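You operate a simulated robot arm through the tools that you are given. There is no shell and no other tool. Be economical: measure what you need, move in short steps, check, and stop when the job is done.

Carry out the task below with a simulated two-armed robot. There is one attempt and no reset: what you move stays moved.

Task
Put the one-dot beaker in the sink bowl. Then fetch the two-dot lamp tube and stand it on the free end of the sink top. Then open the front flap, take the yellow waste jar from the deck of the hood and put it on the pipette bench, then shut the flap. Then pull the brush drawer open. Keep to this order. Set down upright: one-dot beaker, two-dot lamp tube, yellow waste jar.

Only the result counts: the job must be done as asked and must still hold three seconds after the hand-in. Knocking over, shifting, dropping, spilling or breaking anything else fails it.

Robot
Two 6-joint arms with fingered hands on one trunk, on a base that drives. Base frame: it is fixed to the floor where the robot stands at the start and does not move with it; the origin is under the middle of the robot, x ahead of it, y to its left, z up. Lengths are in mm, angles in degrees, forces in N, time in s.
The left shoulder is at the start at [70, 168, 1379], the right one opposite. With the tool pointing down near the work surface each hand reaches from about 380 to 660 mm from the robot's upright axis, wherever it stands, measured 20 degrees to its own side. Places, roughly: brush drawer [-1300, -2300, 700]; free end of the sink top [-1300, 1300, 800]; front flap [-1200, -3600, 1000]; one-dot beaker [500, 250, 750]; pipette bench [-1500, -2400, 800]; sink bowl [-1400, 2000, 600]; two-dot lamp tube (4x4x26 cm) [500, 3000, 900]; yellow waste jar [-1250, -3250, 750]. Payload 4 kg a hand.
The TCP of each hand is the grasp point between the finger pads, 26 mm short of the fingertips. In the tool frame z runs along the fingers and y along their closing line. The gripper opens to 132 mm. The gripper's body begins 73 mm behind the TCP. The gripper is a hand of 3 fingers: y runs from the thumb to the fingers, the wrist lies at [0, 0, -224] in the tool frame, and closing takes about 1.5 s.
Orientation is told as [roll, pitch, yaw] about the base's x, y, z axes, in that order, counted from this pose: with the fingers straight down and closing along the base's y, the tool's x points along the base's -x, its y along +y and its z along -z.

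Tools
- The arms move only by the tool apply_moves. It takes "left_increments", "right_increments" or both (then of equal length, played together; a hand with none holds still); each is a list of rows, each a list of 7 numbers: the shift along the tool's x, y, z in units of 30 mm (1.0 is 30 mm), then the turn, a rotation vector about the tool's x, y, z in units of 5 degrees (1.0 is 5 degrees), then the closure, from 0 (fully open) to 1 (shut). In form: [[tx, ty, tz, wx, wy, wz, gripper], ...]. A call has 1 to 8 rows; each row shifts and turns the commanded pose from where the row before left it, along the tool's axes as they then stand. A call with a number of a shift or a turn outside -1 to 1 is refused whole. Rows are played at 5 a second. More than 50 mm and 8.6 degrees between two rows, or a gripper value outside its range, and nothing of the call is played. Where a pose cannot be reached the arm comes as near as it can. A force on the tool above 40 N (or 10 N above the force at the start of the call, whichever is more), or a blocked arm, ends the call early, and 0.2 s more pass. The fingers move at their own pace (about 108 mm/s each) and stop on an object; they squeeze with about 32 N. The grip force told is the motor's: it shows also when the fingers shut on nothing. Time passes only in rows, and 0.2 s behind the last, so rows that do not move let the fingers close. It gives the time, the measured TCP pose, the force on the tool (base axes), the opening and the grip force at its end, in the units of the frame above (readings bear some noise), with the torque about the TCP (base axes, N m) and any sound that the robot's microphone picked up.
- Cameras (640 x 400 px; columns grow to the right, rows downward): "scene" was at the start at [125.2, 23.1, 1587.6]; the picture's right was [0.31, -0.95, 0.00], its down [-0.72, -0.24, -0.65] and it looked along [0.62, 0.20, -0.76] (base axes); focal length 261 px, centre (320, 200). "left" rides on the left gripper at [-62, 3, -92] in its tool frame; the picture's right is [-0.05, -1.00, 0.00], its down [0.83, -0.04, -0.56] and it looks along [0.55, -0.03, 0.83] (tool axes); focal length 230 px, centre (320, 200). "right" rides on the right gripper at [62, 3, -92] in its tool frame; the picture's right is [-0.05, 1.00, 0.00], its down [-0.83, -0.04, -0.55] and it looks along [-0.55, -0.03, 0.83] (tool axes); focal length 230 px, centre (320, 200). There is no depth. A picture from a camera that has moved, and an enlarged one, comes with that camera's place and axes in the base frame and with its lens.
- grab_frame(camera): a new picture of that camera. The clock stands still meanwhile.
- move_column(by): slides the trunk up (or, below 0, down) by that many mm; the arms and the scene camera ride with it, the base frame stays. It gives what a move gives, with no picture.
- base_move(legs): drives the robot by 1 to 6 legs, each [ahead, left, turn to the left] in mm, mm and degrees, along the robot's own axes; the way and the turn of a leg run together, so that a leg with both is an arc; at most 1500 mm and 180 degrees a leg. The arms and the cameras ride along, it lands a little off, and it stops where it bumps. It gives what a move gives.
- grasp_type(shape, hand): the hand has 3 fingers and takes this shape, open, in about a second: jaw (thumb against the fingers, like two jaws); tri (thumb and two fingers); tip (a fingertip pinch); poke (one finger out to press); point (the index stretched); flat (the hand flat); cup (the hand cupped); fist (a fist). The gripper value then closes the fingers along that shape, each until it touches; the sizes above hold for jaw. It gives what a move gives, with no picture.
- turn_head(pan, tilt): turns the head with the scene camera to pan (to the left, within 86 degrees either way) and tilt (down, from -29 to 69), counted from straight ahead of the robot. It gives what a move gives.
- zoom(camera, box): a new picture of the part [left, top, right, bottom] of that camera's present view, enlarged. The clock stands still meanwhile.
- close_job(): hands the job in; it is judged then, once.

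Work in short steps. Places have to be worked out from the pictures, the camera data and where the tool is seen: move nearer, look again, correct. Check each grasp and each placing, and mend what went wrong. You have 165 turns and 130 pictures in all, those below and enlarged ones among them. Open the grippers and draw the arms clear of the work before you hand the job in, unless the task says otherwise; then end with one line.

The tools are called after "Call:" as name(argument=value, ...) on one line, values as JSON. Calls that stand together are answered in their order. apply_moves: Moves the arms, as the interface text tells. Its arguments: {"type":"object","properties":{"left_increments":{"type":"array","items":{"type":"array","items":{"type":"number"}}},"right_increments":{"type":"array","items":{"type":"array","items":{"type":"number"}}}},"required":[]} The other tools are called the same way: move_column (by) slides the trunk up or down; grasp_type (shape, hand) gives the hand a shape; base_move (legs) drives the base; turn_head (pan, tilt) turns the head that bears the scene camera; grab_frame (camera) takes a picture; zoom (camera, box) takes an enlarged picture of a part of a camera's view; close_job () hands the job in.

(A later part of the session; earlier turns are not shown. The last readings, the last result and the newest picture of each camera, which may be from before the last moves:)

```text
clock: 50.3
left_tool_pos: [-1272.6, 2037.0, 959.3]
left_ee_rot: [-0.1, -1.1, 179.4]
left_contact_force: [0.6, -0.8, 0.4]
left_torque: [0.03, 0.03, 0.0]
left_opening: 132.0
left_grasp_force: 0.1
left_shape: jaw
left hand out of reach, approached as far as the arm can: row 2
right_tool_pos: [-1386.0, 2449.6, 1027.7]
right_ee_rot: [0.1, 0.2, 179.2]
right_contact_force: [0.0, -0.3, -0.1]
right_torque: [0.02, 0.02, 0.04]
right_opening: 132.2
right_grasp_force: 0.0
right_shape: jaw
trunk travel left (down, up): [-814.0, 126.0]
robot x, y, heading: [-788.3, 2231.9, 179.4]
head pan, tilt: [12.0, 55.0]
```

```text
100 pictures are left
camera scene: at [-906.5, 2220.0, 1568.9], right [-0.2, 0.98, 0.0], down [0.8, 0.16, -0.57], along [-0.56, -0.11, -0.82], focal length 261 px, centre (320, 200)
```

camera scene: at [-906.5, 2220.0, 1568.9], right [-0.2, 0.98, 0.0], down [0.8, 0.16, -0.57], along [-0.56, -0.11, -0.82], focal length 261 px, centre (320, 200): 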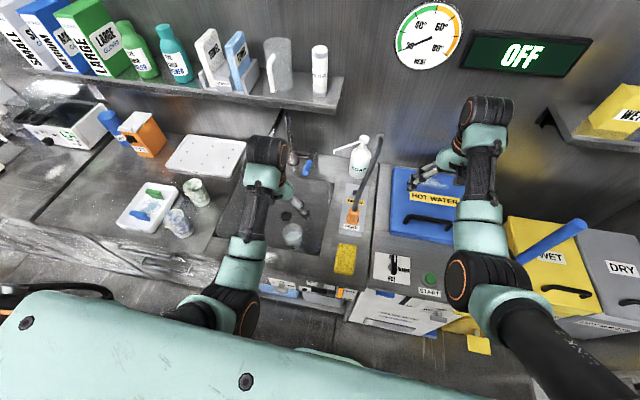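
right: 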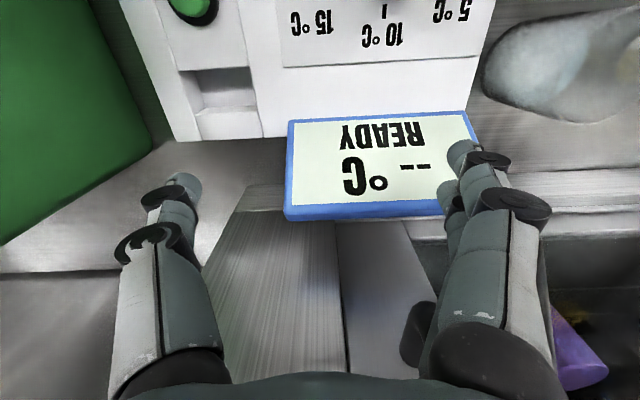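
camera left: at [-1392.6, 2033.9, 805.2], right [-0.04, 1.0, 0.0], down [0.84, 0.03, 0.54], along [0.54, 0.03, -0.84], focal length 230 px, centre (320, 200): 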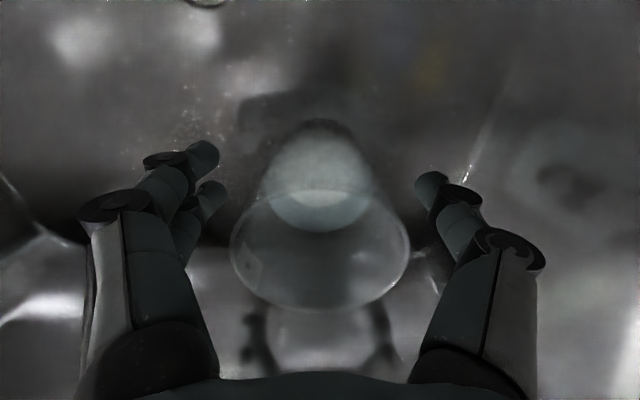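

Beaker stands in the bowl. Now the lamp tube: I back off, turn to face +y and look towards the far right side.

Call:
base_move(legs=[[-320, 0, 0], [0, 0, -90]])

Call:
turn_head(pan=-50, tilt=25)

Call:
grab_frame(camera="scene")

```text
clock: 56.3
left_tool_pos: [-666.9, 2716.0, 958.1]
left_ee_rot: [-0.1, -1.1, 89.8]
left_contact_force: [-0.6, 0.2, 0.1]
left_torque: [-0.01, 0.01, 0.01]
left_opening: 131.9
left_grasp_force: 0.1
left_shape: jaw
right_tool_pos: [-254.3, 2830.1, 1026.7]
right_ee_rot: [0.1, 0.2, 89.4]
right_contact_force: [-0.3, -0.5, 0.4]
right_torque: [-0.01, -0.02, 0.0]
right_opening: 131.9
right_grasp_force: 0.1
right_shape: jaw
trunk travel left (down, up): [-814.0, 126.0]
robot x, y, heading: [-469.6, 2230.3, 89.6]
head pan, tilt: [12.0, 55.0]
```

```text
clock: 57.6
left_tool_pos: [-665.3, 2715.0, 958.1]
left_ee_rot: [-0.1, -1.1, 89.7]
left_contact_force: [-0.5, 0.0, -0.3]
left_torque: [-0.02, -0.02, 0.0]
left_opening: 131.9
left_grasp_force: 0.0
left_shape: jaw
right_tool_pos: [-254.8, 2829.9, 1027.1]
right_ee_rot: [0.1, 0.2, 89.4]
right_contact_force: [-0.1, 0.1, 0.6]
right_torque: [-0.01, -0.02, -0.03]
right_opening: 132.1
right_grasp_force: 0.1
right_shape: jaw
trunk travel left (down, up): [-814.0, 126.0]
robot x, y, heading: [-469.7, 2229.6, 89.7]
head pan, tilt: [-50.0, 25.0]
```

```text
99 pictures are left
camera scene: at [-394.5, 2338.4, 1612.7], right [0.64, -0.77, 0.0], down [-0.33, -0.27, -0.91], along [0.7, 0.58, -0.42], focal length 261 px, centre (320, 200)
```

scene: 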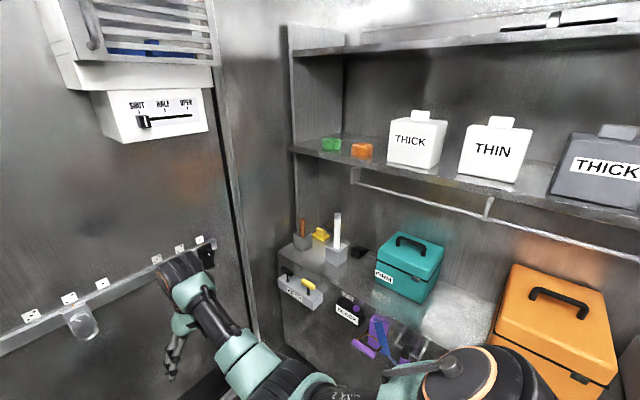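

Candidates for the tube are in holders at (300,235) and (337,235); I zoom.

Call:
zoom(camera="scene", box=[260, 190, 470, 370])

```text
2.22 times, centred on (365, 280) of scene
camera zoom: at [-394.5, 2338.4, 1612.7], right [0.64, -0.77, 0.0], down [-0.33, -0.27, -0.91], along [0.7, 0.58, -0.42], focal length 579 px, centre (220, 22)
```

zoom: 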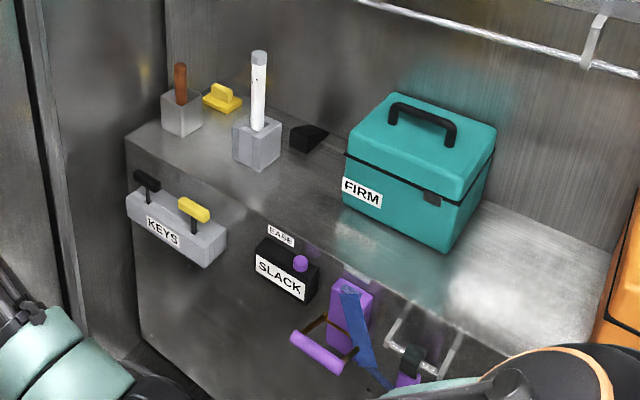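

The white tube stands in a holder at about [430, 2922], top z≈1082, holder top ≈905; the wall shelf (front x≈440, z≈1310) rules out a top grasp, so I'll grasp it horizontally with the left hand. First turn to face +x and shift left.

Call:
base_move(legs=[[0, 0, -90], [0, 530, 0]])

Call:
turn_head(pan=15, tilt=35)

Call:
grab_frame(camera="scene")

```text
clock: 64.5
left_tool_pos: [16.9, 2963.0, 958.4]
left_ee_rot: [-0.1, -1.1, -0.1]
left_contact_force: [0.1, 0.2, 0.0]
left_torque: [0.02, -0.02, 0.0]
left_opening: 131.7
left_grasp_force: 0.0
left_shape: jaw
right_tool_pos: [133.4, 2552.1, 1026.2]
right_ee_rot: [0.2, 0.2, -0.5]
right_contact_force: [0.7, -0.1, 0.4]
right_torque: [0.0, 0.01, -0.01]
right_opening: 132.0
right_grasp_force: 0.0
right_shape: jaw
trunk travel left (down, up): [-814.0, 126.0]
robot x, y, heading: [-468.1, 2763.5, -0.3]
head pan, tilt: [-50.0, 25.0]
```

```text
clock: 65.9
left_tool_pos: [17.3, 2964.4, 957.9]
left_ee_rot: [-0.2, -1.0, -0.1]
left_contact_force: [0.0, 0.1, 0.0]
left_torque: [-0.01, -0.02, 0.01]
left_opening: 132.0
left_grasp_force: 0.0
left_shape: jaw
right_tool_pos: [134.4, 2553.2, 1026.9]
right_ee_rot: [0.1, 0.1, -0.3]
right_contact_force: [0.5, 1.0, 0.2]
right_torque: [0.04, 0.02, -0.02]
right_opening: 131.9
right_grasp_force: 0.0
right_shape: jaw
trunk travel left (down, up): [-814.0, 126.0]
robot x, y, heading: [-465.4, 2760.6, -0.1]
head pan, tilt: [15.0, 35.0]
```

```text
97 pictures are left
camera scene: at [-329.9, 2784.6, 1597.0], right [0.26, -0.97, 0.0], down [-0.55, -0.15, -0.82], along [0.79, 0.21, -0.57], focal length 261 px, centre (320, 200)
```

scene: 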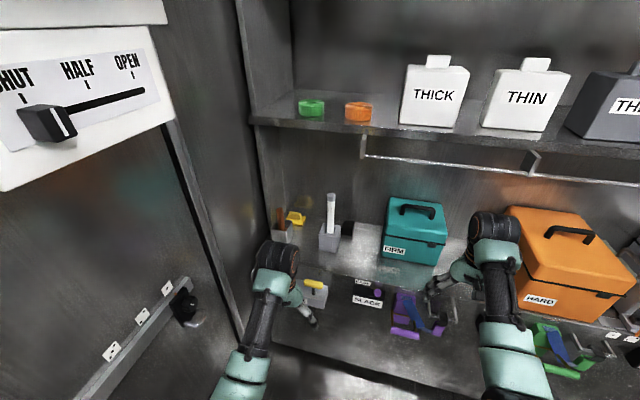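

I now pitch the left hand to horizontal (fingers toward +x) while moving it ahead, in stages.

Call:
apply_moves(left_increments=[[-0.37, 0, -0.05, 0, -1, 0, 0], [-0.373, 0, -0.018, 0, -1, 0, 0], [-0.373, 0, 0.015, 0, -1, 0, 0], [-0.37, 0, 0.047, 0, -1, 0, 0], [-0.365, 0, 0.08, 0, -1, 0, 0], [-0.356, 0, 0.111, 0, -1, 0, 0], [-0.345, 0, 0.142, 0, -1, 0, 0], [-0.332, 0, 0.171, 0, -1, 0, 0]])

Call:
apply_moves(left_increments=[[-0.316, 0, 0.2, 0, -1, 0, 0], [-0.297, 0, 0.226, 0, -1, 0, 0], [-0.276, 0, 0.251, 0, -1, 0, 0], [-0.253, 0, 0.274, 0, -1, 0, 0], [-0.228, 0, 0.295, 0, -1, 0, 0], [-0.202, 0, 0.314, 0, -1, 0, 0], [-0.174, 0, 0.331, 0, -1, 0, 0], [-0.144, 0, 0.344, 0, -1, 0, 0]])

Call:
apply_moves(left_increments=[[-0.113, 0, 0.356, 0, -1, 0, 0], [-0.082, 0, 0.364, 0, -0.8, 0, 0]])

Call:
grab_frame(camera="left")

Call:
grab_frame(camera="scene")

```text
clock: 67.7
left_tool_pos: [106.5, 2964.6, 972.4]
left_ee_rot: [-0.2, -41.2, 0.0]
left_contact_force: [-0.1, -0.4, -0.4]
left_torque: [0.0, -0.01, 0.02]
left_opening: 132.1
left_grasp_force: 0.1
left_shape: jaw
right_tool_pos: [134.2, 2553.3, 1026.7]
right_ee_rot: [0.1, 0.3, -0.5]
right_contact_force: [0.4, 0.3, -0.9]
right_torque: [-0.04, 0.01, 0.01]
right_opening: 131.9
right_grasp_force: 0.1
right_shape: jaw
trunk travel left (down, up): [-814.0, 126.0]
robot x, y, heading: [-467.1, 2763.4, -0.4]
head pan, tilt: [15.0, 35.0]
```

```text
clock: 69.5
left_tool_pos: [194.2, 2964.3, 985.8]
left_ee_rot: [-0.6, -81.2, 0.4]
left_contact_force: [0.1, -0.9, -0.1]
left_torque: [-0.03, 0.0, -0.01]
left_opening: 131.8
left_grasp_force: 0.1
left_shape: jaw
right_tool_pos: [133.8, 2552.3, 1026.5]
right_ee_rot: [0.1, 0.3, -0.4]
right_contact_force: [0.9, 0.6, 0.5]
right_torque: [0.0, -0.02, -0.02]
right_opening: 131.9
right_grasp_force: 0.0
right_shape: jaw
trunk travel left (down, up): [-814.0, 126.0]
robot x, y, heading: [-467.6, 2762.9, -0.0]
head pan, tilt: [15.0, 35.0]
```

```text
clock: 70.1
left_tool_pos: [206.2, 2961.4, 987.4]
left_ee_rot: [-3.5, -86.5, 2.1]
left_contact_force: [-0.2, -0.7, -0.1]
left_torque: [-0.01, 0.04, 0.01]
left_opening: 131.9
left_grasp_force: 0.2
left_shape: jaw
left hand out of reach, approached as far as the arm can: row 1, 2
right_tool_pos: [133.4, 2552.2, 1026.2]
right_ee_rot: [0.2, 0.2, -0.5]
right_contact_force: [-0.3, 0.9, -0.3]
right_torque: [0.01, 0.0, 0.02]
right_opening: 131.8
right_grasp_force: 0.1
right_shape: jaw
trunk travel left (down, up): [-814.0, 126.0]
robot x, y, heading: [-465.7, 2760.8, 0.1]
head pan, tilt: [15.0, 35.0]
```

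```text
96 pictures are left
camera left: at [118.1, 2966.7, 1054.7], right [-0.02, -1.0, 0.06], down [-0.6, -0.03, -0.8], along [0.8, -0.05, -0.6], focal length 230 px, centre (320, 200)
```

left: 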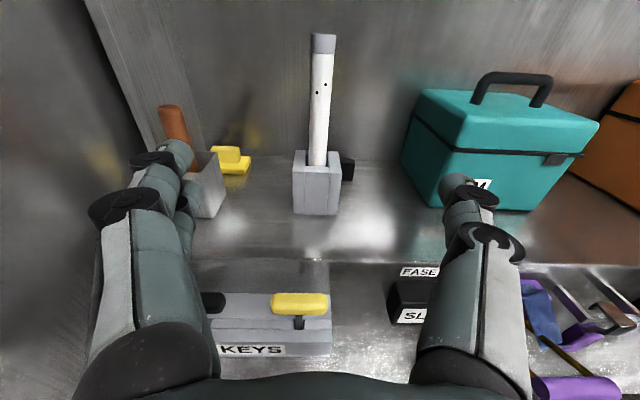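

```text
95 pictures are left
camera scene: at [-329.5, 2784.6, 1597.0], right [0.26, -0.97, 0.0], down [-0.55, -0.15, -0.82], along [0.79, 0.21, -0.57], focal length 261 px, centre (320, 200)
```

scene: 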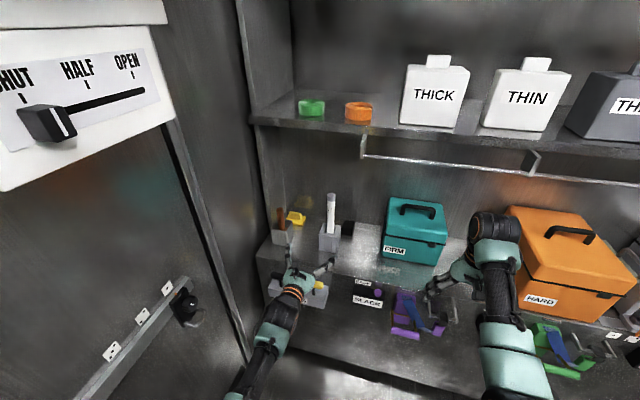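

The two dots show on the tube; it's at roughly [445, 2952]. I extend the left hand a bit to regain the horizontal pose, and pull the right hand back and up before driving nearer.

Call:
apply_moves(left_increments=[[0, 0, 0.5, 0, 0, 0, 0], [0, 0, 0.5, 0, 0, 0, 0], [0, 0, 0.5, 0, 0, 0, 0], [0, 0, 0.5, 0, 0, 0, 0], [0, 0, 0, 0, 0, 0, 0]], right_increments=[[0.9, 0, -0.6, 0, 0, 0, 0], [0.9, 0, -0.6, 0, 0, 0, 0], [0.9, 0, -0.6, 0, 0, 0, 0], [0.9, 0, -0.6, 0, 0, 0, 0], [0.5, 0, 0, 0, 0, 0, 0]])

```text
clock: 71.3
left_tool_pos: [266.5, 2960.9, 984.9]
left_ee_rot: [-2.9, -86.6, 1.9]
left_contact_force: [0.0, 0.3, 0.3]
left_torque: [0.01, 0.02, 0.0]
left_opening: 131.8
left_grasp_force: 0.1
left_shape: jaw
right_tool_pos: [116.0, 2556.8, 1013.2]
right_ee_rot: [0.1, 0.2, -0.4]
right_contact_force: [-0.4, 0.5, 0.0]
right_torque: [-0.03, 0.0, 0.0]
right_opening: 132.0
right_grasp_force: 0.1
right_shape: jaw
right hand out of reach, approached as far as the arm can: row 1, 2, 3, 4, 5
trunk travel left (down, up): [-814.0, 126.0]
robot x, y, heading: [-466.3, 2765.5, -0.3]
head pan, tilt: [15.0, 35.0]
```

The right hand resists moving up; I try drawing it straight back, lower.

Call:
apply_moves(right_increments=[[0.8, 0, 0.4, 0, 0, 0, 0], [0.8, 0, 0.4, 0, 0, 0, 0], [0.8, 0, 0.4, 0, 0, 0, 0], [0.8, 0, 0.2, 0, 0, 0, 0], [0.8, 0, 0, 0, 0, 0, 0]], left_increments=[[0, 0, 0.3, 0, -0.2, 0, 0], [0, 0, 0.3, 0, -0.2, 0, 0], [0, 0, 0.3, 0, -0.2, 0, 0], [0, 0, 0, 0, 0, 0, 0], [0, 0, 0, 0, 0, 0, 0]])

Call:
grab_frame(camera="left")

```text
clock: 72.5
left_tool_pos: [292.8, 2959.6, 983.7]
left_ee_rot: [-25.4, -89.6, 24.2]
left_contact_force: [0.1, -0.8, -0.1]
left_torque: [0.01, -0.02, 0.0]
left_opening: 131.7
left_grasp_force: 0.1
left_shape: jaw
right_tool_pos: [4.6, 2562.0, 950.1]
right_ee_rot: [0.1, 0.0, -0.4]
right_contact_force: [-0.3, -0.8, 0.4]
right_torque: [0.03, -0.01, 0.01]
right_opening: 132.0
right_grasp_force: 0.1
right_shape: jaw
right hand out of reach, approached as far as the arm can: row 1, 2, 4, 5
trunk travel left (down, up): [-814.0, 126.0]
robot x, y, heading: [-465.2, 2761.4, -0.2]
head pan, tilt: [15.0, 35.0]
```

```text
94 pictures are left
camera left: at [200.9, 2965.1, 1046.3], right [-0.02, -1.0, 0.06], down [-0.56, -0.03, -0.83], along [0.83, -0.05, -0.56], focal length 230 px, centre (320, 200)
```

left: 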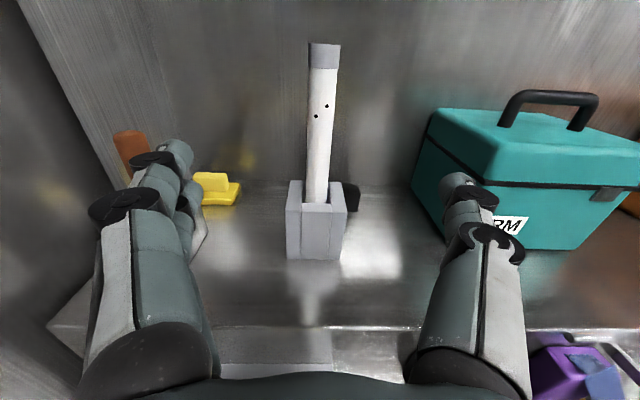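

Triangulated: tube at [457, 2955], holder top z≈873, tube top ≈1046. I lower the hand to z≈945, narrow the opening, and drive 130 mm nearer.

Call:
apply_moves(left_increments=[[0.65, 0, 0, 0, 0, 0, 0.3], [0.65, 0, 0, 0, 0, 0, 0.3], [0, 0, 0, 0, 0, 0, 0.3]])

Call:
base_move(legs=[[110, 0, 0]])

Call:
grab_frame(camera="left")

```text
clock: 73.3
left_tool_pos: [292.7, 2960.0, 943.4]
left_ee_rot: [-22.8, -89.6, 21.7]
left_contact_force: [-0.1, 0.0, -0.4]
left_torque: [-0.04, -0.02, 0.01]
left_opening: 93.1
left_grasp_force: 0.1
left_shape: jaw
right_tool_pos: [5.7, 2561.9, 949.5]
right_ee_rot: [0.0, 0.1, -0.4]
right_contact_force: [-0.8, 0.0, -0.2]
right_torque: [-0.04, -0.02, -0.02]
right_opening: 131.8
right_grasp_force: 0.0
right_shape: jaw
trunk travel left (down, up): [-814.0, 126.0]
robot x, y, heading: [-469.2, 2764.1, -0.1]
head pan, tilt: [15.0, 35.0]
```

```text
clock: 74.5
left_tool_pos: [401.6, 2958.7, 945.6]
left_ee_rot: [-26.0, -89.5, 24.7]
left_contact_force: [0.0, -0.2, -1.0]
left_torque: [0.02, -0.01, 0.01]
left_opening: 92.8
left_grasp_force: 0.1
left_shape: jaw
right_tool_pos: [114.0, 2560.5, 949.7]
right_ee_rot: [0.1, 0.0, -0.4]
right_contact_force: [0.3, -0.1, 0.3]
right_torque: [0.02, -0.01, 0.0]
right_opening: 132.0
right_grasp_force: 0.0
right_shape: jaw
trunk travel left (down, up): [-814.0, 126.0]
robot x, y, heading: [-356.8, 2764.4, -0.1]
head pan, tilt: [15.0, 35.0]
```

```text
93 pictures are left
camera left: at [309.2, 2964.6, 1007.3], right [-0.02, -1.0, 0.06], down [-0.56, -0.03, -0.83], along [0.83, -0.05, -0.56], focal length 230 px, centre (320, 200)
```

left: 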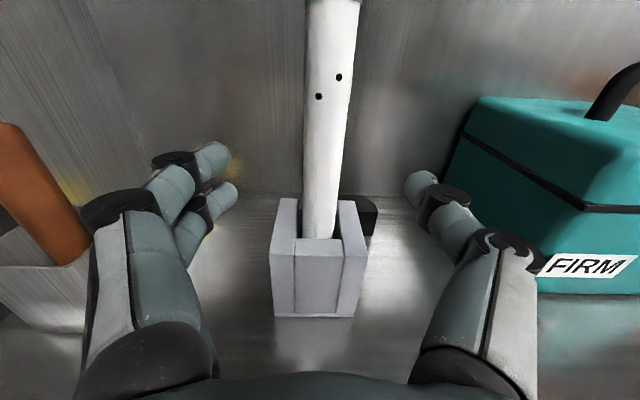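

Tube lies centred between the fingers, ~47 mm ahead. I advance slowly and check.

Call:
apply_moves(left_increments=[[0, 0, 0.5, 0, 0, 0, 0.3], [0, 0, 0.5, 0, 0, 0, 0.3], [0, 0, 0.5, 0, 0, 0, 0.3], [0, 0, 0, 0, 0, 0, 0.3]])

Call:
grab_frame(camera="left")

```text
clock: 75.5
left_tool_pos: [428.8, 2961.4, 959.5]
left_ee_rot: [-22.3, -89.4, 21.2]
left_contact_force: [0.1, 0.6, -0.5]
left_torque: [0.01, -0.02, -0.03]
left_opening: 92.8
left_grasp_force: 0.0
left_shape: jaw
left hand out of reach, approached as far as the arm can: row 1, 2, 3
right_tool_pos: [115.4, 2561.1, 949.7]
right_ee_rot: [0.0, 0.0, -0.4]
right_contact_force: [-1.5, -0.1, -0.3]
right_torque: [0.0, -0.01, 0.03]
right_opening: 131.8
right_grasp_force: 0.1
right_shape: jaw
trunk travel left (down, up): [-814.0, 126.0]
robot x, y, heading: [-356.0, 2761.3, -0.3]
head pan, tilt: [15.0, 35.0]
```

```text
92 pictures are left
camera left: at [336.3, 2966.7, 1022.6], right [-0.02, -1.0, 0.06], down [-0.56, -0.03, -0.83], along [0.83, -0.05, -0.56], focal length 230 px, centre (320, 200)
```

left: 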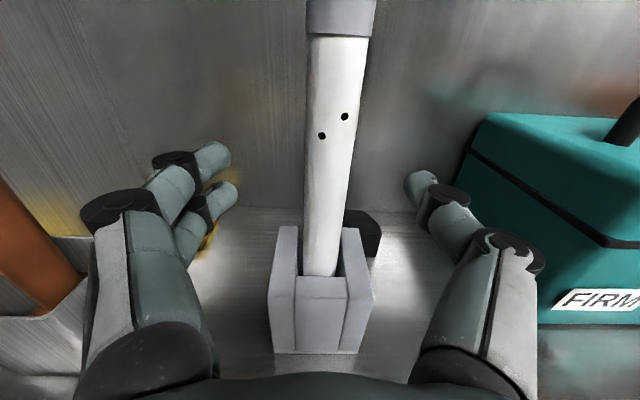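

Refined tube centre x≈448; arm is at reach limit, so I drive ahead 20 mm.

Call:
base_move(legs=[[20, -3, 0]])

Call:
grab_frame(camera="left")

```text
clock: 76.2
left_tool_pos: [444.1, 2958.8, 962.7]
left_ee_rot: [-45.0, -89.7, 43.9]
left_contact_force: [-0.3, 0.8, 0.1]
left_torque: [-0.02, -0.02, -0.03]
left_opening: 92.8
left_grasp_force: 0.1
left_shape: jaw
right_tool_pos: [131.9, 2559.0, 951.2]
right_ee_rot: [0.1, 0.0, -0.3]
right_contact_force: [-0.2, 0.0, -0.2]
right_torque: [-0.02, -0.04, -0.01]
right_opening: 131.8
right_grasp_force: 0.0
right_shape: jaw
trunk travel left (down, up): [-814.0, 126.0]
robot x, y, heading: [-337.6, 2758.1, -0.2]
head pan, tilt: [15.0, 35.0]
```

```text
91 pictures are left
camera left: at [352.2, 2964.4, 1025.5], right [-0.02, -1.0, 0.06], down [-0.56, -0.03, -0.83], along [0.83, -0.05, -0.56], focal length 230 px, centre (320, 200)
```

left: 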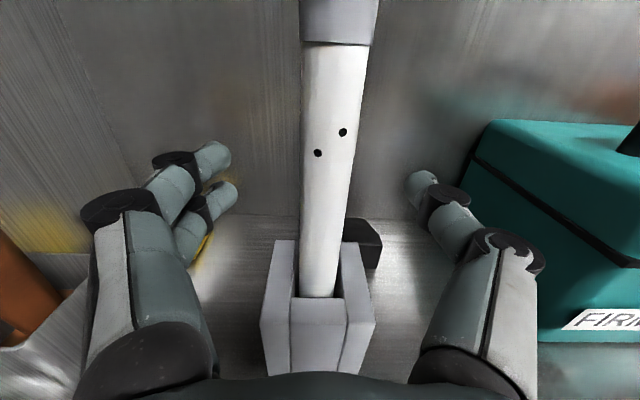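

Triangulating the dots puts the tube's front surface at x≈458, centre ≈470; another 24 mm ahead.

Call:
base_move(legs=[[24, 0, 0]])

Call:
grab_frame(camera="left")

```text
clock: 77.0
left_tool_pos: [467.4, 2958.8, 962.9]
left_ee_rot: [-35.5, -89.8, 34.5]
left_contact_force: [-0.5, 0.3, 0.3]
left_torque: [0.01, -0.01, 0.01]
left_opening: 93.0
left_grasp_force: 0.1
left_shape: jaw
right_tool_pos: [155.2, 2558.3, 952.0]
right_ee_rot: [0.2, 0.0, -0.4]
right_contact_force: [-0.3, -0.8, -0.3]
right_torque: [0.02, -0.03, -0.02]
right_opening: 132.0
right_grasp_force: 0.2
right_shape: jaw
trunk travel left (down, up): [-814.0, 126.0]
robot x, y, heading: [-315.5, 2758.9, -0.2]
head pan, tilt: [15.0, 35.0]
```

```text
90 pictures are left
camera left: at [376.2, 2963.7, 1025.4], right [-0.02, -1.0, 0.05], down [-0.56, -0.03, -0.83], along [0.83, -0.05, -0.56], focal length 230 px, centre (320, 200)
```

left: 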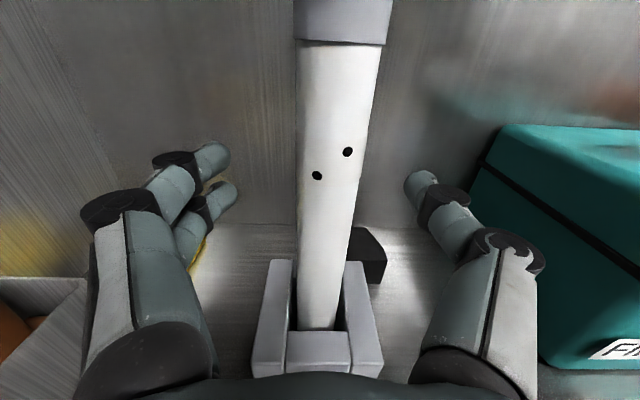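

TCP is now at the tube's axis. Close the left hand.

Call:
apply_moves(left_increments=[[0, 0, 0, 0, 0, 0, 0.5], [0, 0, 0, 0, 0, 0, 0.65], [0, 0, 0, 0, 0, 0, 0.8], [0, 0, 0, 0, 0, 0, 1], [0, 0, 0, 0, 0, 0, 1], [0, 0, 0, 0, 0, 0, 1], [0, 0, 0, 0, 0, 0, 1]])

Call:
grab_frame(camera="left")

```text
clock: 78.7
left_tool_pos: [472.4, 2957.6, 959.5]
left_ee_rot: [-20.3, -89.5, 19.1]
left_contact_force: [1.7, -0.1, 0.3]
left_torque: [0.0, -0.02, 0.0]
left_opening: 0.0
left_grasp_force: 31.7
left_shape: jaw
right_tool_pos: [158.8, 2558.2, 950.0]
right_ee_rot: [0.1, 0.2, -0.5]
right_contact_force: [-0.3, -0.3, 0.0]
right_torque: [-0.01, 0.01, -0.04]
right_opening: 131.9
right_grasp_force: 0.1
right_shape: jaw
trunk travel left (down, up): [-814.0, 126.0]
robot x, y, heading: [-313.5, 2761.8, -0.2]
head pan, tilt: [15.0, 35.0]
```

```text
89 pictures are left
camera left: at [380.4, 2963.9, 1022.2], right [-0.02, -1.0, 0.06], down [-0.56, -0.03, -0.83], along [0.83, -0.05, -0.56], focal length 230 px, centre (320, 200)
```

left: 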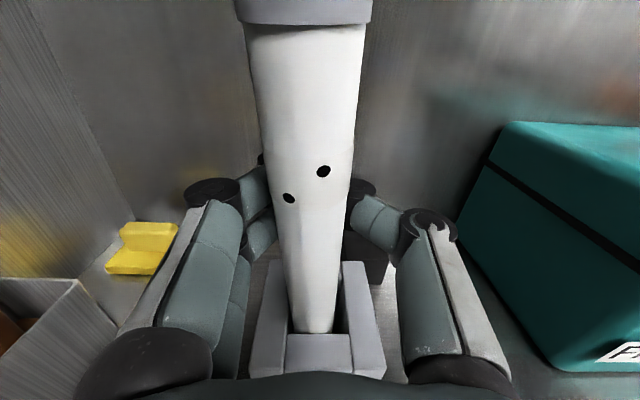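

The fingers shut behind the tube – I was too far ahead. I open gently and see where the tube settles.

Call:
apply_moves(left_increments=[[0, 0, 0, 0, 0, 0, 0.8], [0, 0, 0, 0, 0, 0, 0.6], [0, 0, 0, 0, 0, 0, 0.4], [0, 0, 0, 0, 0, 0, 0.3], [0, 0, 0, 0, 0, 0, 0.3], [0, 0, 0, 0, 0, 0, 0.3]])

Call:
grab_frame(camera="left")

Call:
zoom(camera="scene", box=[260, 180, 420, 280])

```text
clock: 80.0
left_tool_pos: [471.4, 2958.9, 959.8]
left_ee_rot: [-20.4, -89.5, 19.3]
left_contact_force: [-0.1, 0.4, 0.2]
left_torque: [-0.01, 0.01, 0.0]
left_opening: 91.9
left_grasp_force: 0.1
left_shape: jaw
right_tool_pos: [159.1, 2559.0, 950.1]
right_ee_rot: [0.1, 0.1, -0.5]
right_contact_force: [-0.2, 0.6, 0.2]
right_torque: [-0.01, 0.01, -0.02]
right_opening: 131.9
right_grasp_force: 0.0
right_shape: jaw
trunk travel left (down, up): [-814.0, 126.0]
robot x, y, heading: [-316.5, 2759.3, -0.1]
head pan, tilt: [15.0, 35.0]
```

```text
88 pictures are left
camera left: at [380.0, 2963.9, 1022.4], right [-0.02, -1.0, 0.06], down [-0.56, -0.03, -0.83], along [0.83, -0.05, -0.56], focal length 230 px, centre (320, 200)
```

left: 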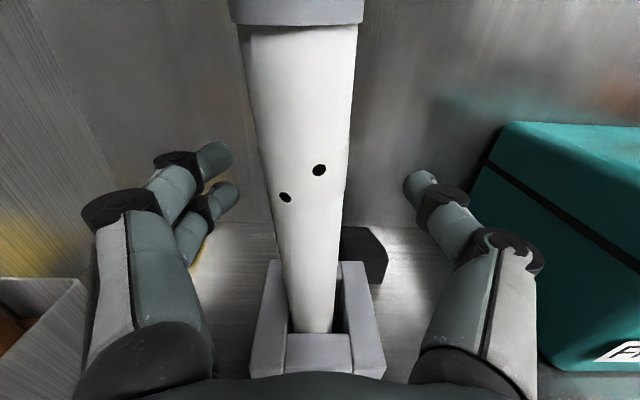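

```text
4.00 times, centred on (340, 230) of scene
camera zoom: at [-177.3, 2781.3, 1597.0], right [0.26, -0.97, 0.0], down [-0.55, -0.15, -0.82], along [0.79, 0.21, -0.57], focal length 1042 px, centre (240, 80)
```

zoom: 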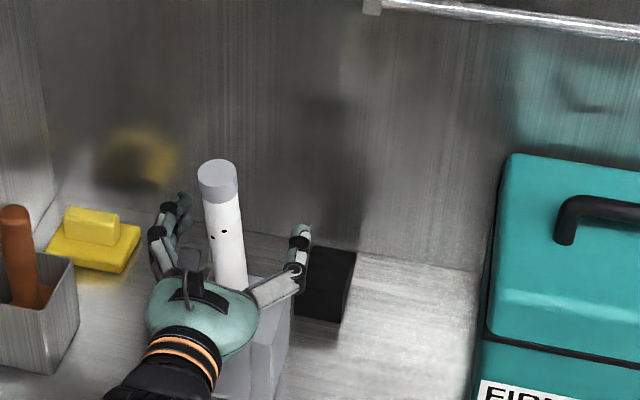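

The tube now leans slightly toward me, its axis ~22 mm short of the TCP. I back off 22 mm and re-grasp.

Call:
base_move(legs=[[-22, 0, 0]])

Call:
grab_frame(camera="left")

```text
clock: 80.8
left_tool_pos: [453.4, 2958.7, 954.9]
left_ee_rot: [-13.9, -89.2, 12.8]
left_contact_force: [0.7, -0.2, 0.1]
left_torque: [0.02, -0.03, 0.02]
left_opening: 91.8
left_grasp_force: 0.1
left_shape: jaw
right_tool_pos: [139.0, 2558.2, 947.1]
right_ee_rot: [0.1, 0.4, -0.5]
right_contact_force: [-0.7, -0.3, -0.7]
right_torque: [0.02, 0.02, 0.02]
right_opening: 131.8
right_grasp_force: 0.0
right_shape: jaw
trunk travel left (down, up): [-814.0, 126.0]
robot x, y, heading: [-336.3, 2756.9, -0.3]
head pan, tilt: [15.0, 35.0]
```

```text
86 pictures are left
camera left: at [362.6, 2963.7, 1019.1], right [-0.02, -1.0, 0.06], down [-0.57, -0.03, -0.82], along [0.82, -0.05, -0.56], focal length 230 px, centre (320, 200)
```

left: 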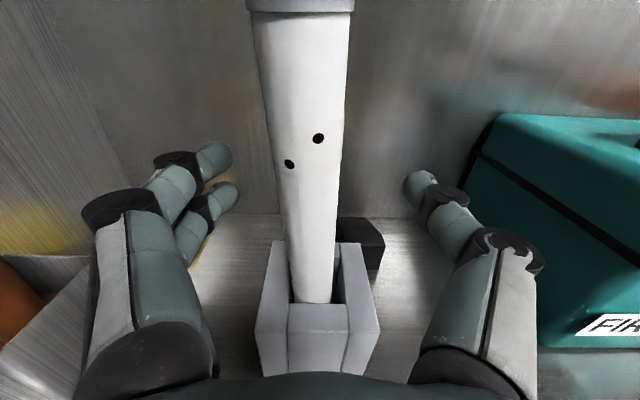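

Tube is roughly at the TCP now, perhaps still a little palm-side; I back off 5 mm by arm and close.

Call:
apply_moves(left_increments=[[0, 0, -0.17, 0, 0, 0, 0.3], [0, 0, 0, 0, 0, 0, 0.5], [0, 0, 0, 0, 0, 0, 0.6], [0, 0, 0, 0, 0, 0, 0.7], [0, 0, 0, 0, 0, 0, 0.8], [0, 0, 0, 0, 0, 0, 0.8]])

Call:
grab_frame(camera="left")

```text
clock: 82.2
left_tool_pos: [444.2, 2958.9, 961.7]
left_ee_rot: [-21.8, -89.4, 20.8]
left_contact_force: [-0.7, 0.1, 1.0]
left_torque: [-0.01, 0.0, 0.0]
left_opening: 27.9
left_grasp_force: 0.1
left_shape: jaw
right_tool_pos: [137.1, 2558.4, 950.7]
right_ee_rot: [0.1, 0.1, -0.4]
right_contact_force: [-0.9, -0.2, -0.4]
right_torque: [-0.02, -0.01, 0.01]
right_opening: 131.7
right_grasp_force: 0.1
right_shape: jaw
trunk travel left (down, up): [-814.0, 126.0]
robot x, y, heading: [-334.3, 2761.7, -0.3]
head pan, tilt: [15.0, 35.0]
```

```text
85 pictures are left
camera left: at [353.0, 2963.9, 1023.2], right [-0.02, -1.0, 0.06], down [-0.56, -0.03, -0.83], along [0.83, -0.05, -0.56], focal length 230 px, centre (320, 200)
```

left: 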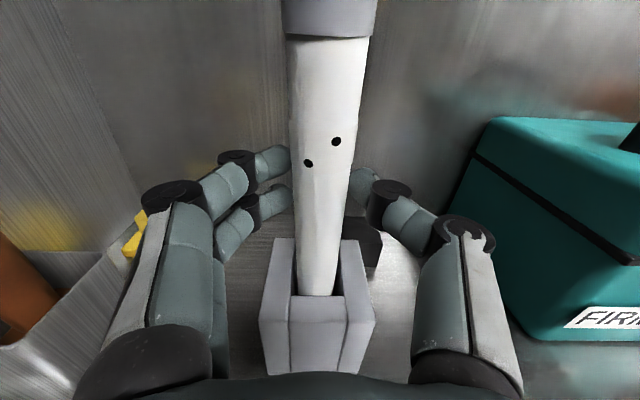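

Fingertips now flank the tube; I close fully.

Call:
apply_moves(left_increments=[[0, 0, 0, 0, 0, 0, 0.9], [0, 0, 0, 0, 0, 0, 1], [0, 0, 0, 0, 0, 0, 1], [0, 0, 0, 0, 0, 0, 1], [0, 0, 0, 0, 0, 0, 1]])

Call:
grab_frame(camera="left")

```text
clock: 83.5
left_tool_pos: [446.0, 2959.2, 960.0]
left_ee_rot: [-21.0, -89.5, 19.9]
left_contact_force: [1.8, 0.0, 2.4]
left_torque: [-0.01, 0.0, 0.01]
left_opening: 25.1
left_grasp_force: 32.0
left_shape: jaw
right_tool_pos: [136.6, 2557.7, 949.3]
right_ee_rot: [0.1, 0.1, -0.4]
right_contact_force: [0.7, 0.5, 0.5]
right_torque: [0.02, 0.0, 0.02]
right_opening: 131.8
right_grasp_force: 0.1
right_shape: jaw
trunk travel left (down, up): [-814.0, 126.0]
robot x, y, heading: [-334.8, 2754.5, 0.2]
head pan, tilt: [15.0, 35.0]
```

```text
84 pictures are left
camera left: at [353.4, 2963.8, 1023.1], right [-0.02, -1.0, 0.05], down [-0.56, -0.03, -0.83], along [0.83, -0.05, -0.56], focal length 230 px, centre (320, 200)
```

left: 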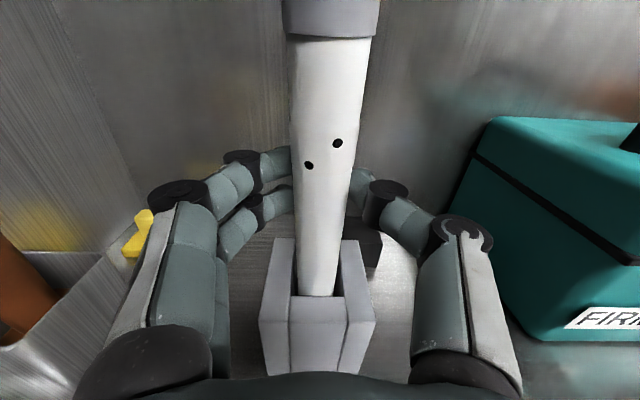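

Gripped at 25 mm with 32 N. Lift with the trunk: first 40 mm, then check.

Call:
move_column(by=40)

Call:
grab_frame(camera="left")

```text
clock: 84.3
left_tool_pos: [446.5, 2959.6, 998.2]
left_ee_rot: [-18.0, -89.4, 16.8]
left_contact_force: [-0.2, 0.0, -0.6]
left_torque: [-0.03, -0.03, 0.0]
left_opening: 25.3
left_grasp_force: 32.6
left_shape: jaw
right_tool_pos: [138.3, 2557.6, 988.8]
right_ee_rot: [0.1, 0.1, -0.5]
right_contact_force: [0.9, -0.5, -0.8]
right_torque: [-0.01, 0.02, 0.0]
right_opening: 131.8
right_grasp_force: 0.0
right_shape: jaw
trunk travel left (down, up): [-854.0, 86.0]
robot x, y, heading: [-330.7, 2761.3, 0.0]
head pan, tilt: [15.0, 35.0]
```

```text
83 pictures are left
camera left: at [353.9, 2964.1, 1062.1], right [-0.02, -1.0, 0.06], down [-0.56, -0.03, -0.83], along [0.83, -0.05, -0.56], focal length 230 px, centre (320, 200)
```

left: 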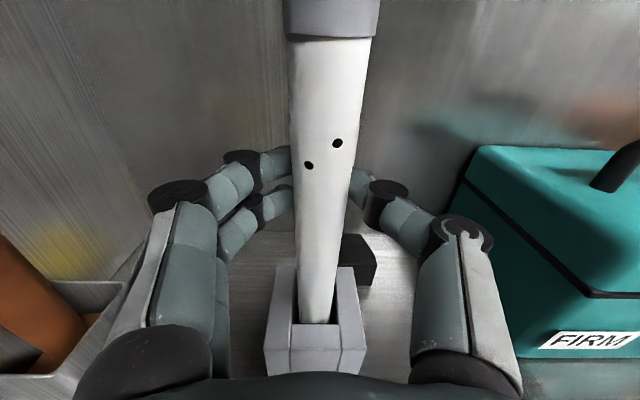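

The tube rises with the hand and the holder stays. Lift another 80 mm.

Call:
move_column(by=80)

Call:
grab_frame(camera="left")

Call:
grab_frame(camera="scene")

```text
clock: 85.5
left_tool_pos: [445.2, 2958.8, 1079.9]
left_ee_rot: [-19.3, -89.6, 18.2]
left_contact_force: [-0.7, 0.4, -1.6]
left_torque: [-0.03, -0.01, 0.02]
left_opening: 25.0
left_grasp_force: 32.1
left_shape: jaw
right_tool_pos: [137.5, 2559.5, 1068.9]
right_ee_rot: [0.1, 0.0, -0.4]
right_contact_force: [0.4, 0.8, -1.0]
right_torque: [0.02, -0.01, 0.01]
right_opening: 131.9
right_grasp_force: 0.1
right_shape: jaw
trunk travel left (down, up): [-934.0, 6.0]
robot x, y, heading: [-336.5, 2759.2, -0.1]
head pan, tilt: [15.0, 35.0]
```

```text
82 pictures are left
camera left: at [353.5, 2963.9, 1142.5], right [-0.02, -1.0, 0.06], down [-0.56, -0.03, -0.83], along [0.83, -0.05, -0.56], focal length 230 px, centre (320, 200)
```

left: 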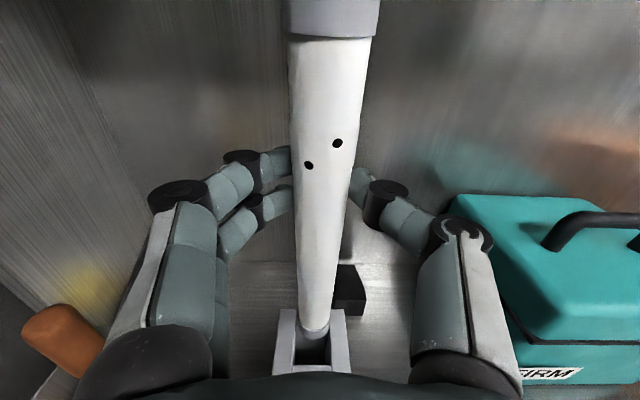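

```text
81 pictures are left
camera scene: at [-198.7, 2781.4, 1717.0], right [0.26, -0.97, 0.0], down [-0.55, -0.15, -0.82], along [0.79, 0.21, -0.57], focal length 261 px, centre (320, 200)
```

scene: 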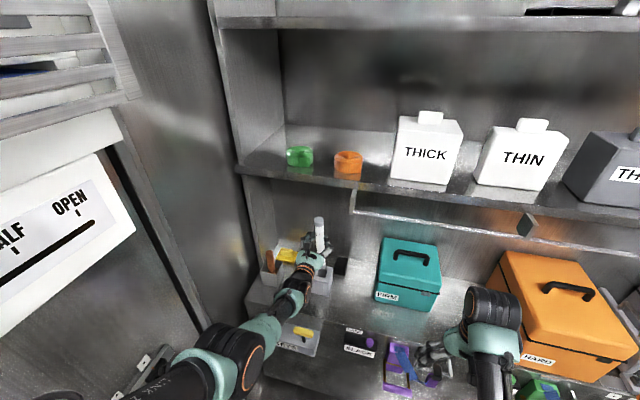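

Tube clear of its holder (bottom z≈954). I back off 160 mm, draw the hand in 70 mm, and turn right through −y to face the back bench.

Call:
base_move(legs=[[-160, 0, 0]])

Call:
apply_moves(left_increments=[[0, 0, -0.6, 0, 0, 0, 1], [0, 0, -0.6, 0, 0, 0, 1], [0, 0, -0.6, 0, 0, 0, 1], [0, 0, -0.5, 0, 0, 0, 1]])

Call:
base_move(legs=[[0, -260, 0], [0, 0, -90]])

Call:
grab_frame(camera="left")

```text
clock: 86.9
left_tool_pos: [289.7, 2959.8, 1076.7]
left_ee_rot: [-15.5, -89.2, 14.2]
left_contact_force: [0.1, -0.5, -0.6]
left_torque: [0.0, -0.01, 0.03]
left_opening: 25.4
left_grasp_force: 32.0
left_shape: jaw
right_tool_pos: [-18.3, 2558.5, 1068.2]
right_ee_rot: [0.1, 0.3, -0.4]
right_contact_force: [0.1, 1.0, -0.4]
right_torque: [0.0, 0.01, -0.01]
right_opening: 131.8
right_grasp_force: 0.1
right_shape: jaw
trunk travel left (down, up): [-934.0, 6.0]
robot x, y, heading: [-495.5, 2763.3, -0.3]
head pan, tilt: [15.0, 35.0]
```

```text
clock: 87.9
left_tool_pos: [218.2, 2960.1, 1081.2]
left_ee_rot: [-25.1, -89.6, 23.9]
left_contact_force: [-0.1, 0.3, -0.7]
left_torque: [0.01, 0.02, 0.04]
left_opening: 25.1
left_grasp_force: 32.8
left_shape: jaw
right_tool_pos: [-22.5, 2559.3, 1069.8]
right_ee_rot: [0.2, 0.1, -0.4]
right_contact_force: [0.3, 0.3, 0.0]
right_torque: [-0.02, -0.01, -0.01]
right_opening: 131.7
right_grasp_force: 0.1
right_shape: jaw
trunk travel left (down, up): [-934.0, 6.0]
robot x, y, heading: [-493.5, 2761.0, 0.1]
head pan, tilt: [15.0, 35.0]
```

```text
clock: 93.5
left_tool_pos: [-281.0, 1791.1, 1081.0]
left_ee_rot: [-20.8, -89.5, -69.4]
left_contact_force: [-0.1, 0.4, -1.5]
left_torque: [0.0, -0.01, -0.02]
left_opening: 25.0
left_grasp_force: 31.9
left_shape: jaw
right_tool_pos: [-688.2, 2023.5, 1068.5]
right_ee_rot: [0.1, 0.1, -89.5]
right_contact_force: [0.3, -0.1, -0.8]
right_torque: [0.0, 0.0, -0.01]
right_opening: 132.0
right_grasp_force: 0.1
right_shape: jaw
trunk travel left (down, up): [-934.0, 6.0]
robot x, y, heading: [-494.8, 2498.3, -89.0]
head pan, tilt: [15.0, 35.0]
```

```text
80 pictures are left
camera left: at [-278.1, 1883.1, 1143.5], right [-1.0, 0.0, 0.06], down [-0.04, 0.56, -0.83], along [-0.03, -0.83, -0.56], focal length 230 px, centre (320, 200)
```

left: 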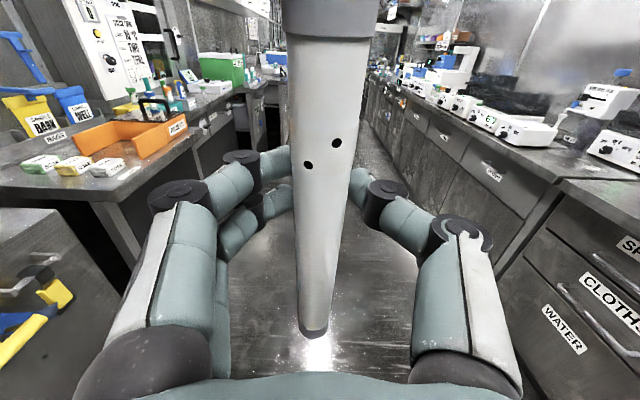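

Tube held upright. Drive on along −y and then turn right to face the sink top's free end.

Call:
base_move(legs=[[990, 0, 0], [0, 0, -91]])

Call:
turn_head(pan=20, tilt=40)

Call:
grab_frame(camera="scene")

Call:
grab_frame(camera="left")

```text
clock: 102.6
left_tool_pos: [-1194.9, 1321.9, 1080.7]
left_ee_rot: [-20.5, -89.4, -161.7]
left_contact_force: [-1.1, 0.0, -0.4]
left_torque: [0.02, -0.02, 0.03]
left_opening: 25.0
left_grasp_force: 31.8
left_shape: jaw
right_tool_pos: [-947.0, 1718.1, 1069.6]
right_ee_rot: [0.1, 0.2, 178.7]
right_contact_force: [0.1, 0.1, 0.4]
right_torque: [-0.02, 0.01, 0.0]
right_opening: 132.0
right_grasp_force: 0.0
right_shape: jaw
trunk travel left (down, up): [-934.0, 6.0]
robot x, y, heading: [-475.9, 1507.5, 178.9]
head pan, tilt: [15.0, 35.0]
```

```text
clock: 103.2
left_tool_pos: [-1192.4, 1321.4, 1080.8]
left_ee_rot: [-18.4, -89.6, -163.7]
left_contact_force: [0.3, -0.1, -1.4]
left_torque: [0.01, -0.01, 0.01]
left_opening: 25.2
left_grasp_force: 31.9
left_shape: jaw
right_tool_pos: [-947.7, 1718.4, 1069.0]
right_ee_rot: [0.1, 0.0, 178.6]
right_contact_force: [0.5, 0.3, 0.1]
right_torque: [0.02, 0.0, 0.03]
right_opening: 131.8
right_grasp_force: 0.1
right_shape: jaw
trunk travel left (down, up): [-934.0, 6.0]
robot x, y, heading: [-478.4, 1510.0, 178.5]
head pan, tilt: [20.0, 40.0]
```

```text
79 pictures are left
camera scene: at [-608.5, 1481.4, 1709.5], right [-0.32, 0.95, 0.0], down [0.61, 0.21, -0.77], along [-0.72, -0.25, -0.64], focal length 261 px, centre (320, 200)
```

scene: 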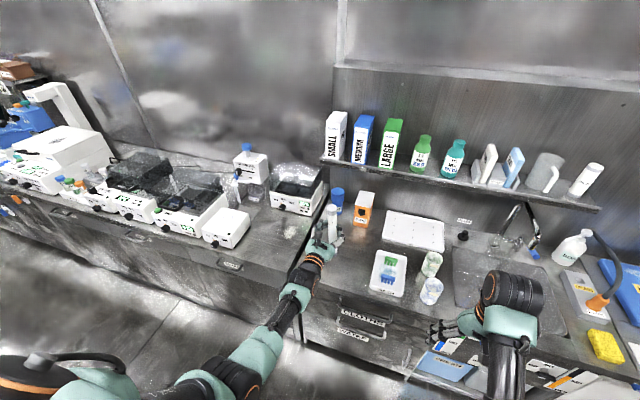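

```text
78 pictures are left
camera left: at [-1102.5, 1314.3, 1143.5], right [0.04, 1.0, 0.05], down [0.56, 0.02, -0.83], along [-0.83, 0.06, -0.56], focal length 230 px, centre (320, 200)
```

left: 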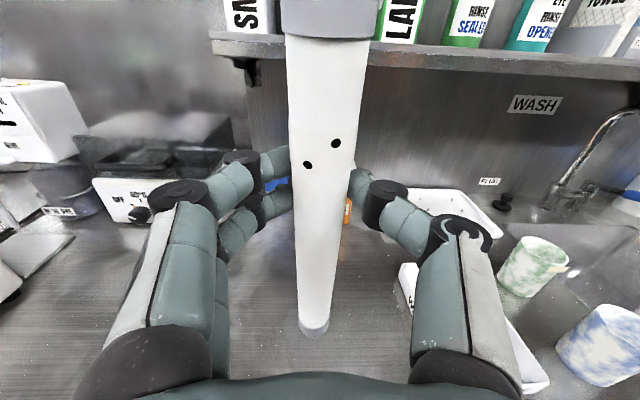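

Free area of the sink top: about x −1450…−1200, y 1190…1470. I drive ahead 115 mm to put the tube over [-1308, 1320] and check its uprightness.

Call:
base_move(legs=[[118, 0, 1]])

Call:
move_column(by=-115)

Call:
grab_frame(camera="left")

Call:
zoom(camera="scene", box=[260, 120, 420, 320])

Call:
grab_frame(camera="right")

```text
clock: 104.5
left_tool_pos: [-1303.8, 1310.6, 1083.0]
left_ee_rot: [-24.8, -89.6, -156.3]
left_contact_force: [-0.4, -0.8, -0.9]
left_torque: [0.01, -0.02, 0.01]
left_opening: 25.0
left_grasp_force: 32.0
left_shape: jaw
right_tool_pos: [-1065.6, 1711.3, 1070.0]
right_ee_rot: [0.2, 0.1, 179.6]
right_contact_force: [0.6, 0.4, -0.2]
right_torque: [0.0, -0.01, 0.0]
right_opening: 131.9
right_grasp_force: 0.0
right_shape: jaw
trunk travel left (down, up): [-934.0, 6.0]
robot x, y, heading: [-595.7, 1510.2, 179.9]
head pan, tilt: [20.0, 40.0]
```

```text
clock: 105.9
left_tool_pos: [-1304.9, 1310.2, 972.7]
left_ee_rot: [-162.8, -89.7, -18.6]
left_contact_force: [1.4, 0.3, 18.7]
left_torque: [-0.04, 0.23, 0.0]
left_opening: 25.1
left_grasp_force: 32.0
left_shape: jaw
right_tool_pos: [-1064.9, 1712.8, 956.6]
right_ee_rot: [0.2, 0.0, 179.6]
right_contact_force: [-0.2, 0.7, -0.3]
right_torque: [-0.02, 0.01, -0.01]
right_opening: 131.9
right_grasp_force: 0.0
right_shape: jaw
trunk travel left (down, up): [-819.0, 121.0]
robot x, y, heading: [-597.4, 1509.0, 179.8]
head pan, tilt: [20.0, 40.0]
```

```text
77 pictures are left
camera left: at [-1213.2, 1305.5, 1034.9], right [0.02, 1.0, 0.05], down [0.55, 0.03, -0.83], along [-0.83, 0.05, -0.55], focal length 230 px, centre (320, 200)
```

left: 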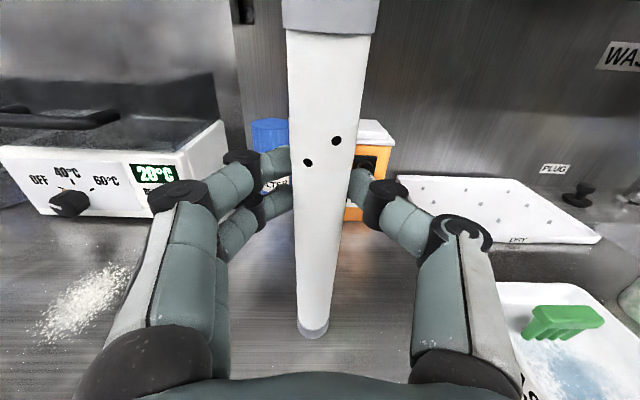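

```text
2.00 times, centred on (340, 220) of scene
camera zoom: at [-719.6, 1481.7, 1595.2], right [-0.34, 0.94, 0.0], down [0.6, 0.22, -0.77], along [-0.72, -0.26, -0.64], focal length 521 px, centre (280, 160)
```

zoom: 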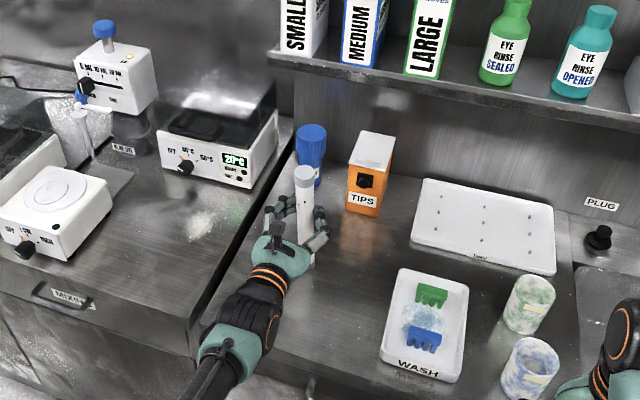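

```text
75 pictures are left
camera right: at [-1003.5, 1710.0, 1048.4], right [-0.06, -1.0, 0.0], down [-0.83, 0.05, 0.56], along [-0.55, 0.03, -0.83], focal length 230 px, centre (320, 200)
```

right: 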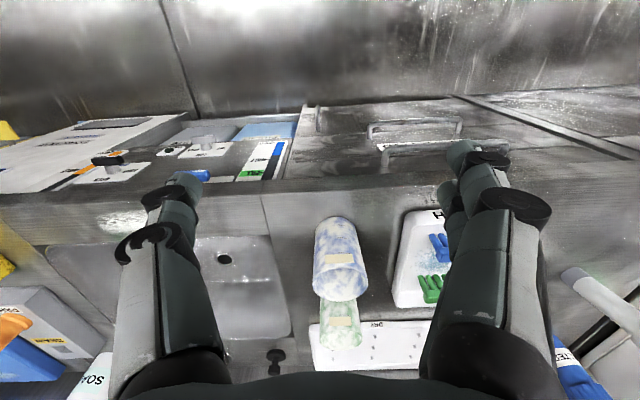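

The tube has touched down (19 N up at TCP z≈973) and is upright within ~2°, at about [-1335, 1314]. I relieve the load a little.

Call:
move_column(by=3)

```text
clock: 106.4
left_tool_pos: [-1304.2, 1310.7, 974.0]
left_ee_rot: [-103.9, -90.0, -77.1]
left_contact_force: [0.6, -0.1, 19.3]
left_torque: [-0.06, 0.28, 0.01]
left_opening: 25.2
left_grasp_force: 31.7
left_shape: jaw
right_tool_pos: [-1064.9, 1711.7, 959.4]
right_ee_rot: [0.2, -0.1, 179.6]
right_contact_force: [-0.8, 0.5, -0.7]
right_torque: [0.0, 0.02, -0.03]
right_opening: 131.8
right_grasp_force: 0.0
right_shape: jaw
trunk travel left (down, up): [-822.0, 118.0]
robot x, y, heading: [-596.5, 1510.1, 180.0]
head pan, tilt: [20.0, 40.0]
```

Still loaded; raise 5 mm more.

Call:
move_column(by=5)

Call:
grab_frame(camera="left")

```text
clock: 107.0
left_tool_pos: [-1304.8, 1309.7, 974.0]
left_ee_rot: [-16.1, -89.6, -165.0]
left_contact_force: [-0.2, 0.5, 9.9]
left_torque: [-0.04, 0.18, 0.01]
left_opening: 25.3
left_grasp_force: 32.0
left_shape: jaw
right_tool_pos: [-1065.3, 1712.7, 962.8]
right_ee_rot: [0.0, 0.0, 179.6]
right_contact_force: [0.4, -0.2, -0.3]
right_torque: [-0.01, -0.01, 0.04]
right_opening: 131.9
right_grasp_force: 0.1
right_shape: jaw
trunk travel left (down, up): [-827.0, 113.0]
robot x, y, heading: [-597.8, 1510.3, 179.8]
head pan, tilt: [20.0, 40.0]
```

```text
74 pictures are left
camera left: at [-1213.1, 1305.1, 1036.8], right [0.02, 1.0, 0.05], down [0.56, 0.03, -0.83], along [-0.83, 0.05, -0.56], focal length 230 px, centre (320, 200)
```

left: 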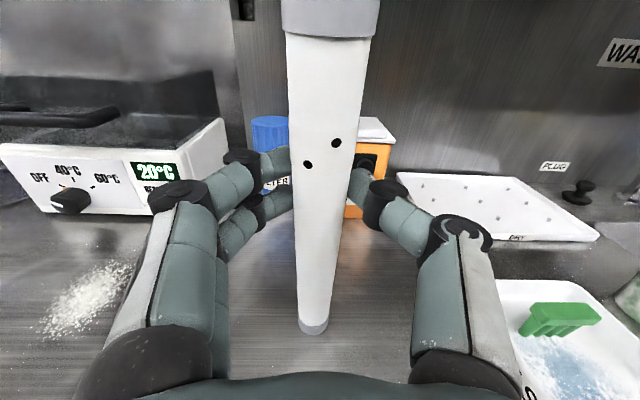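

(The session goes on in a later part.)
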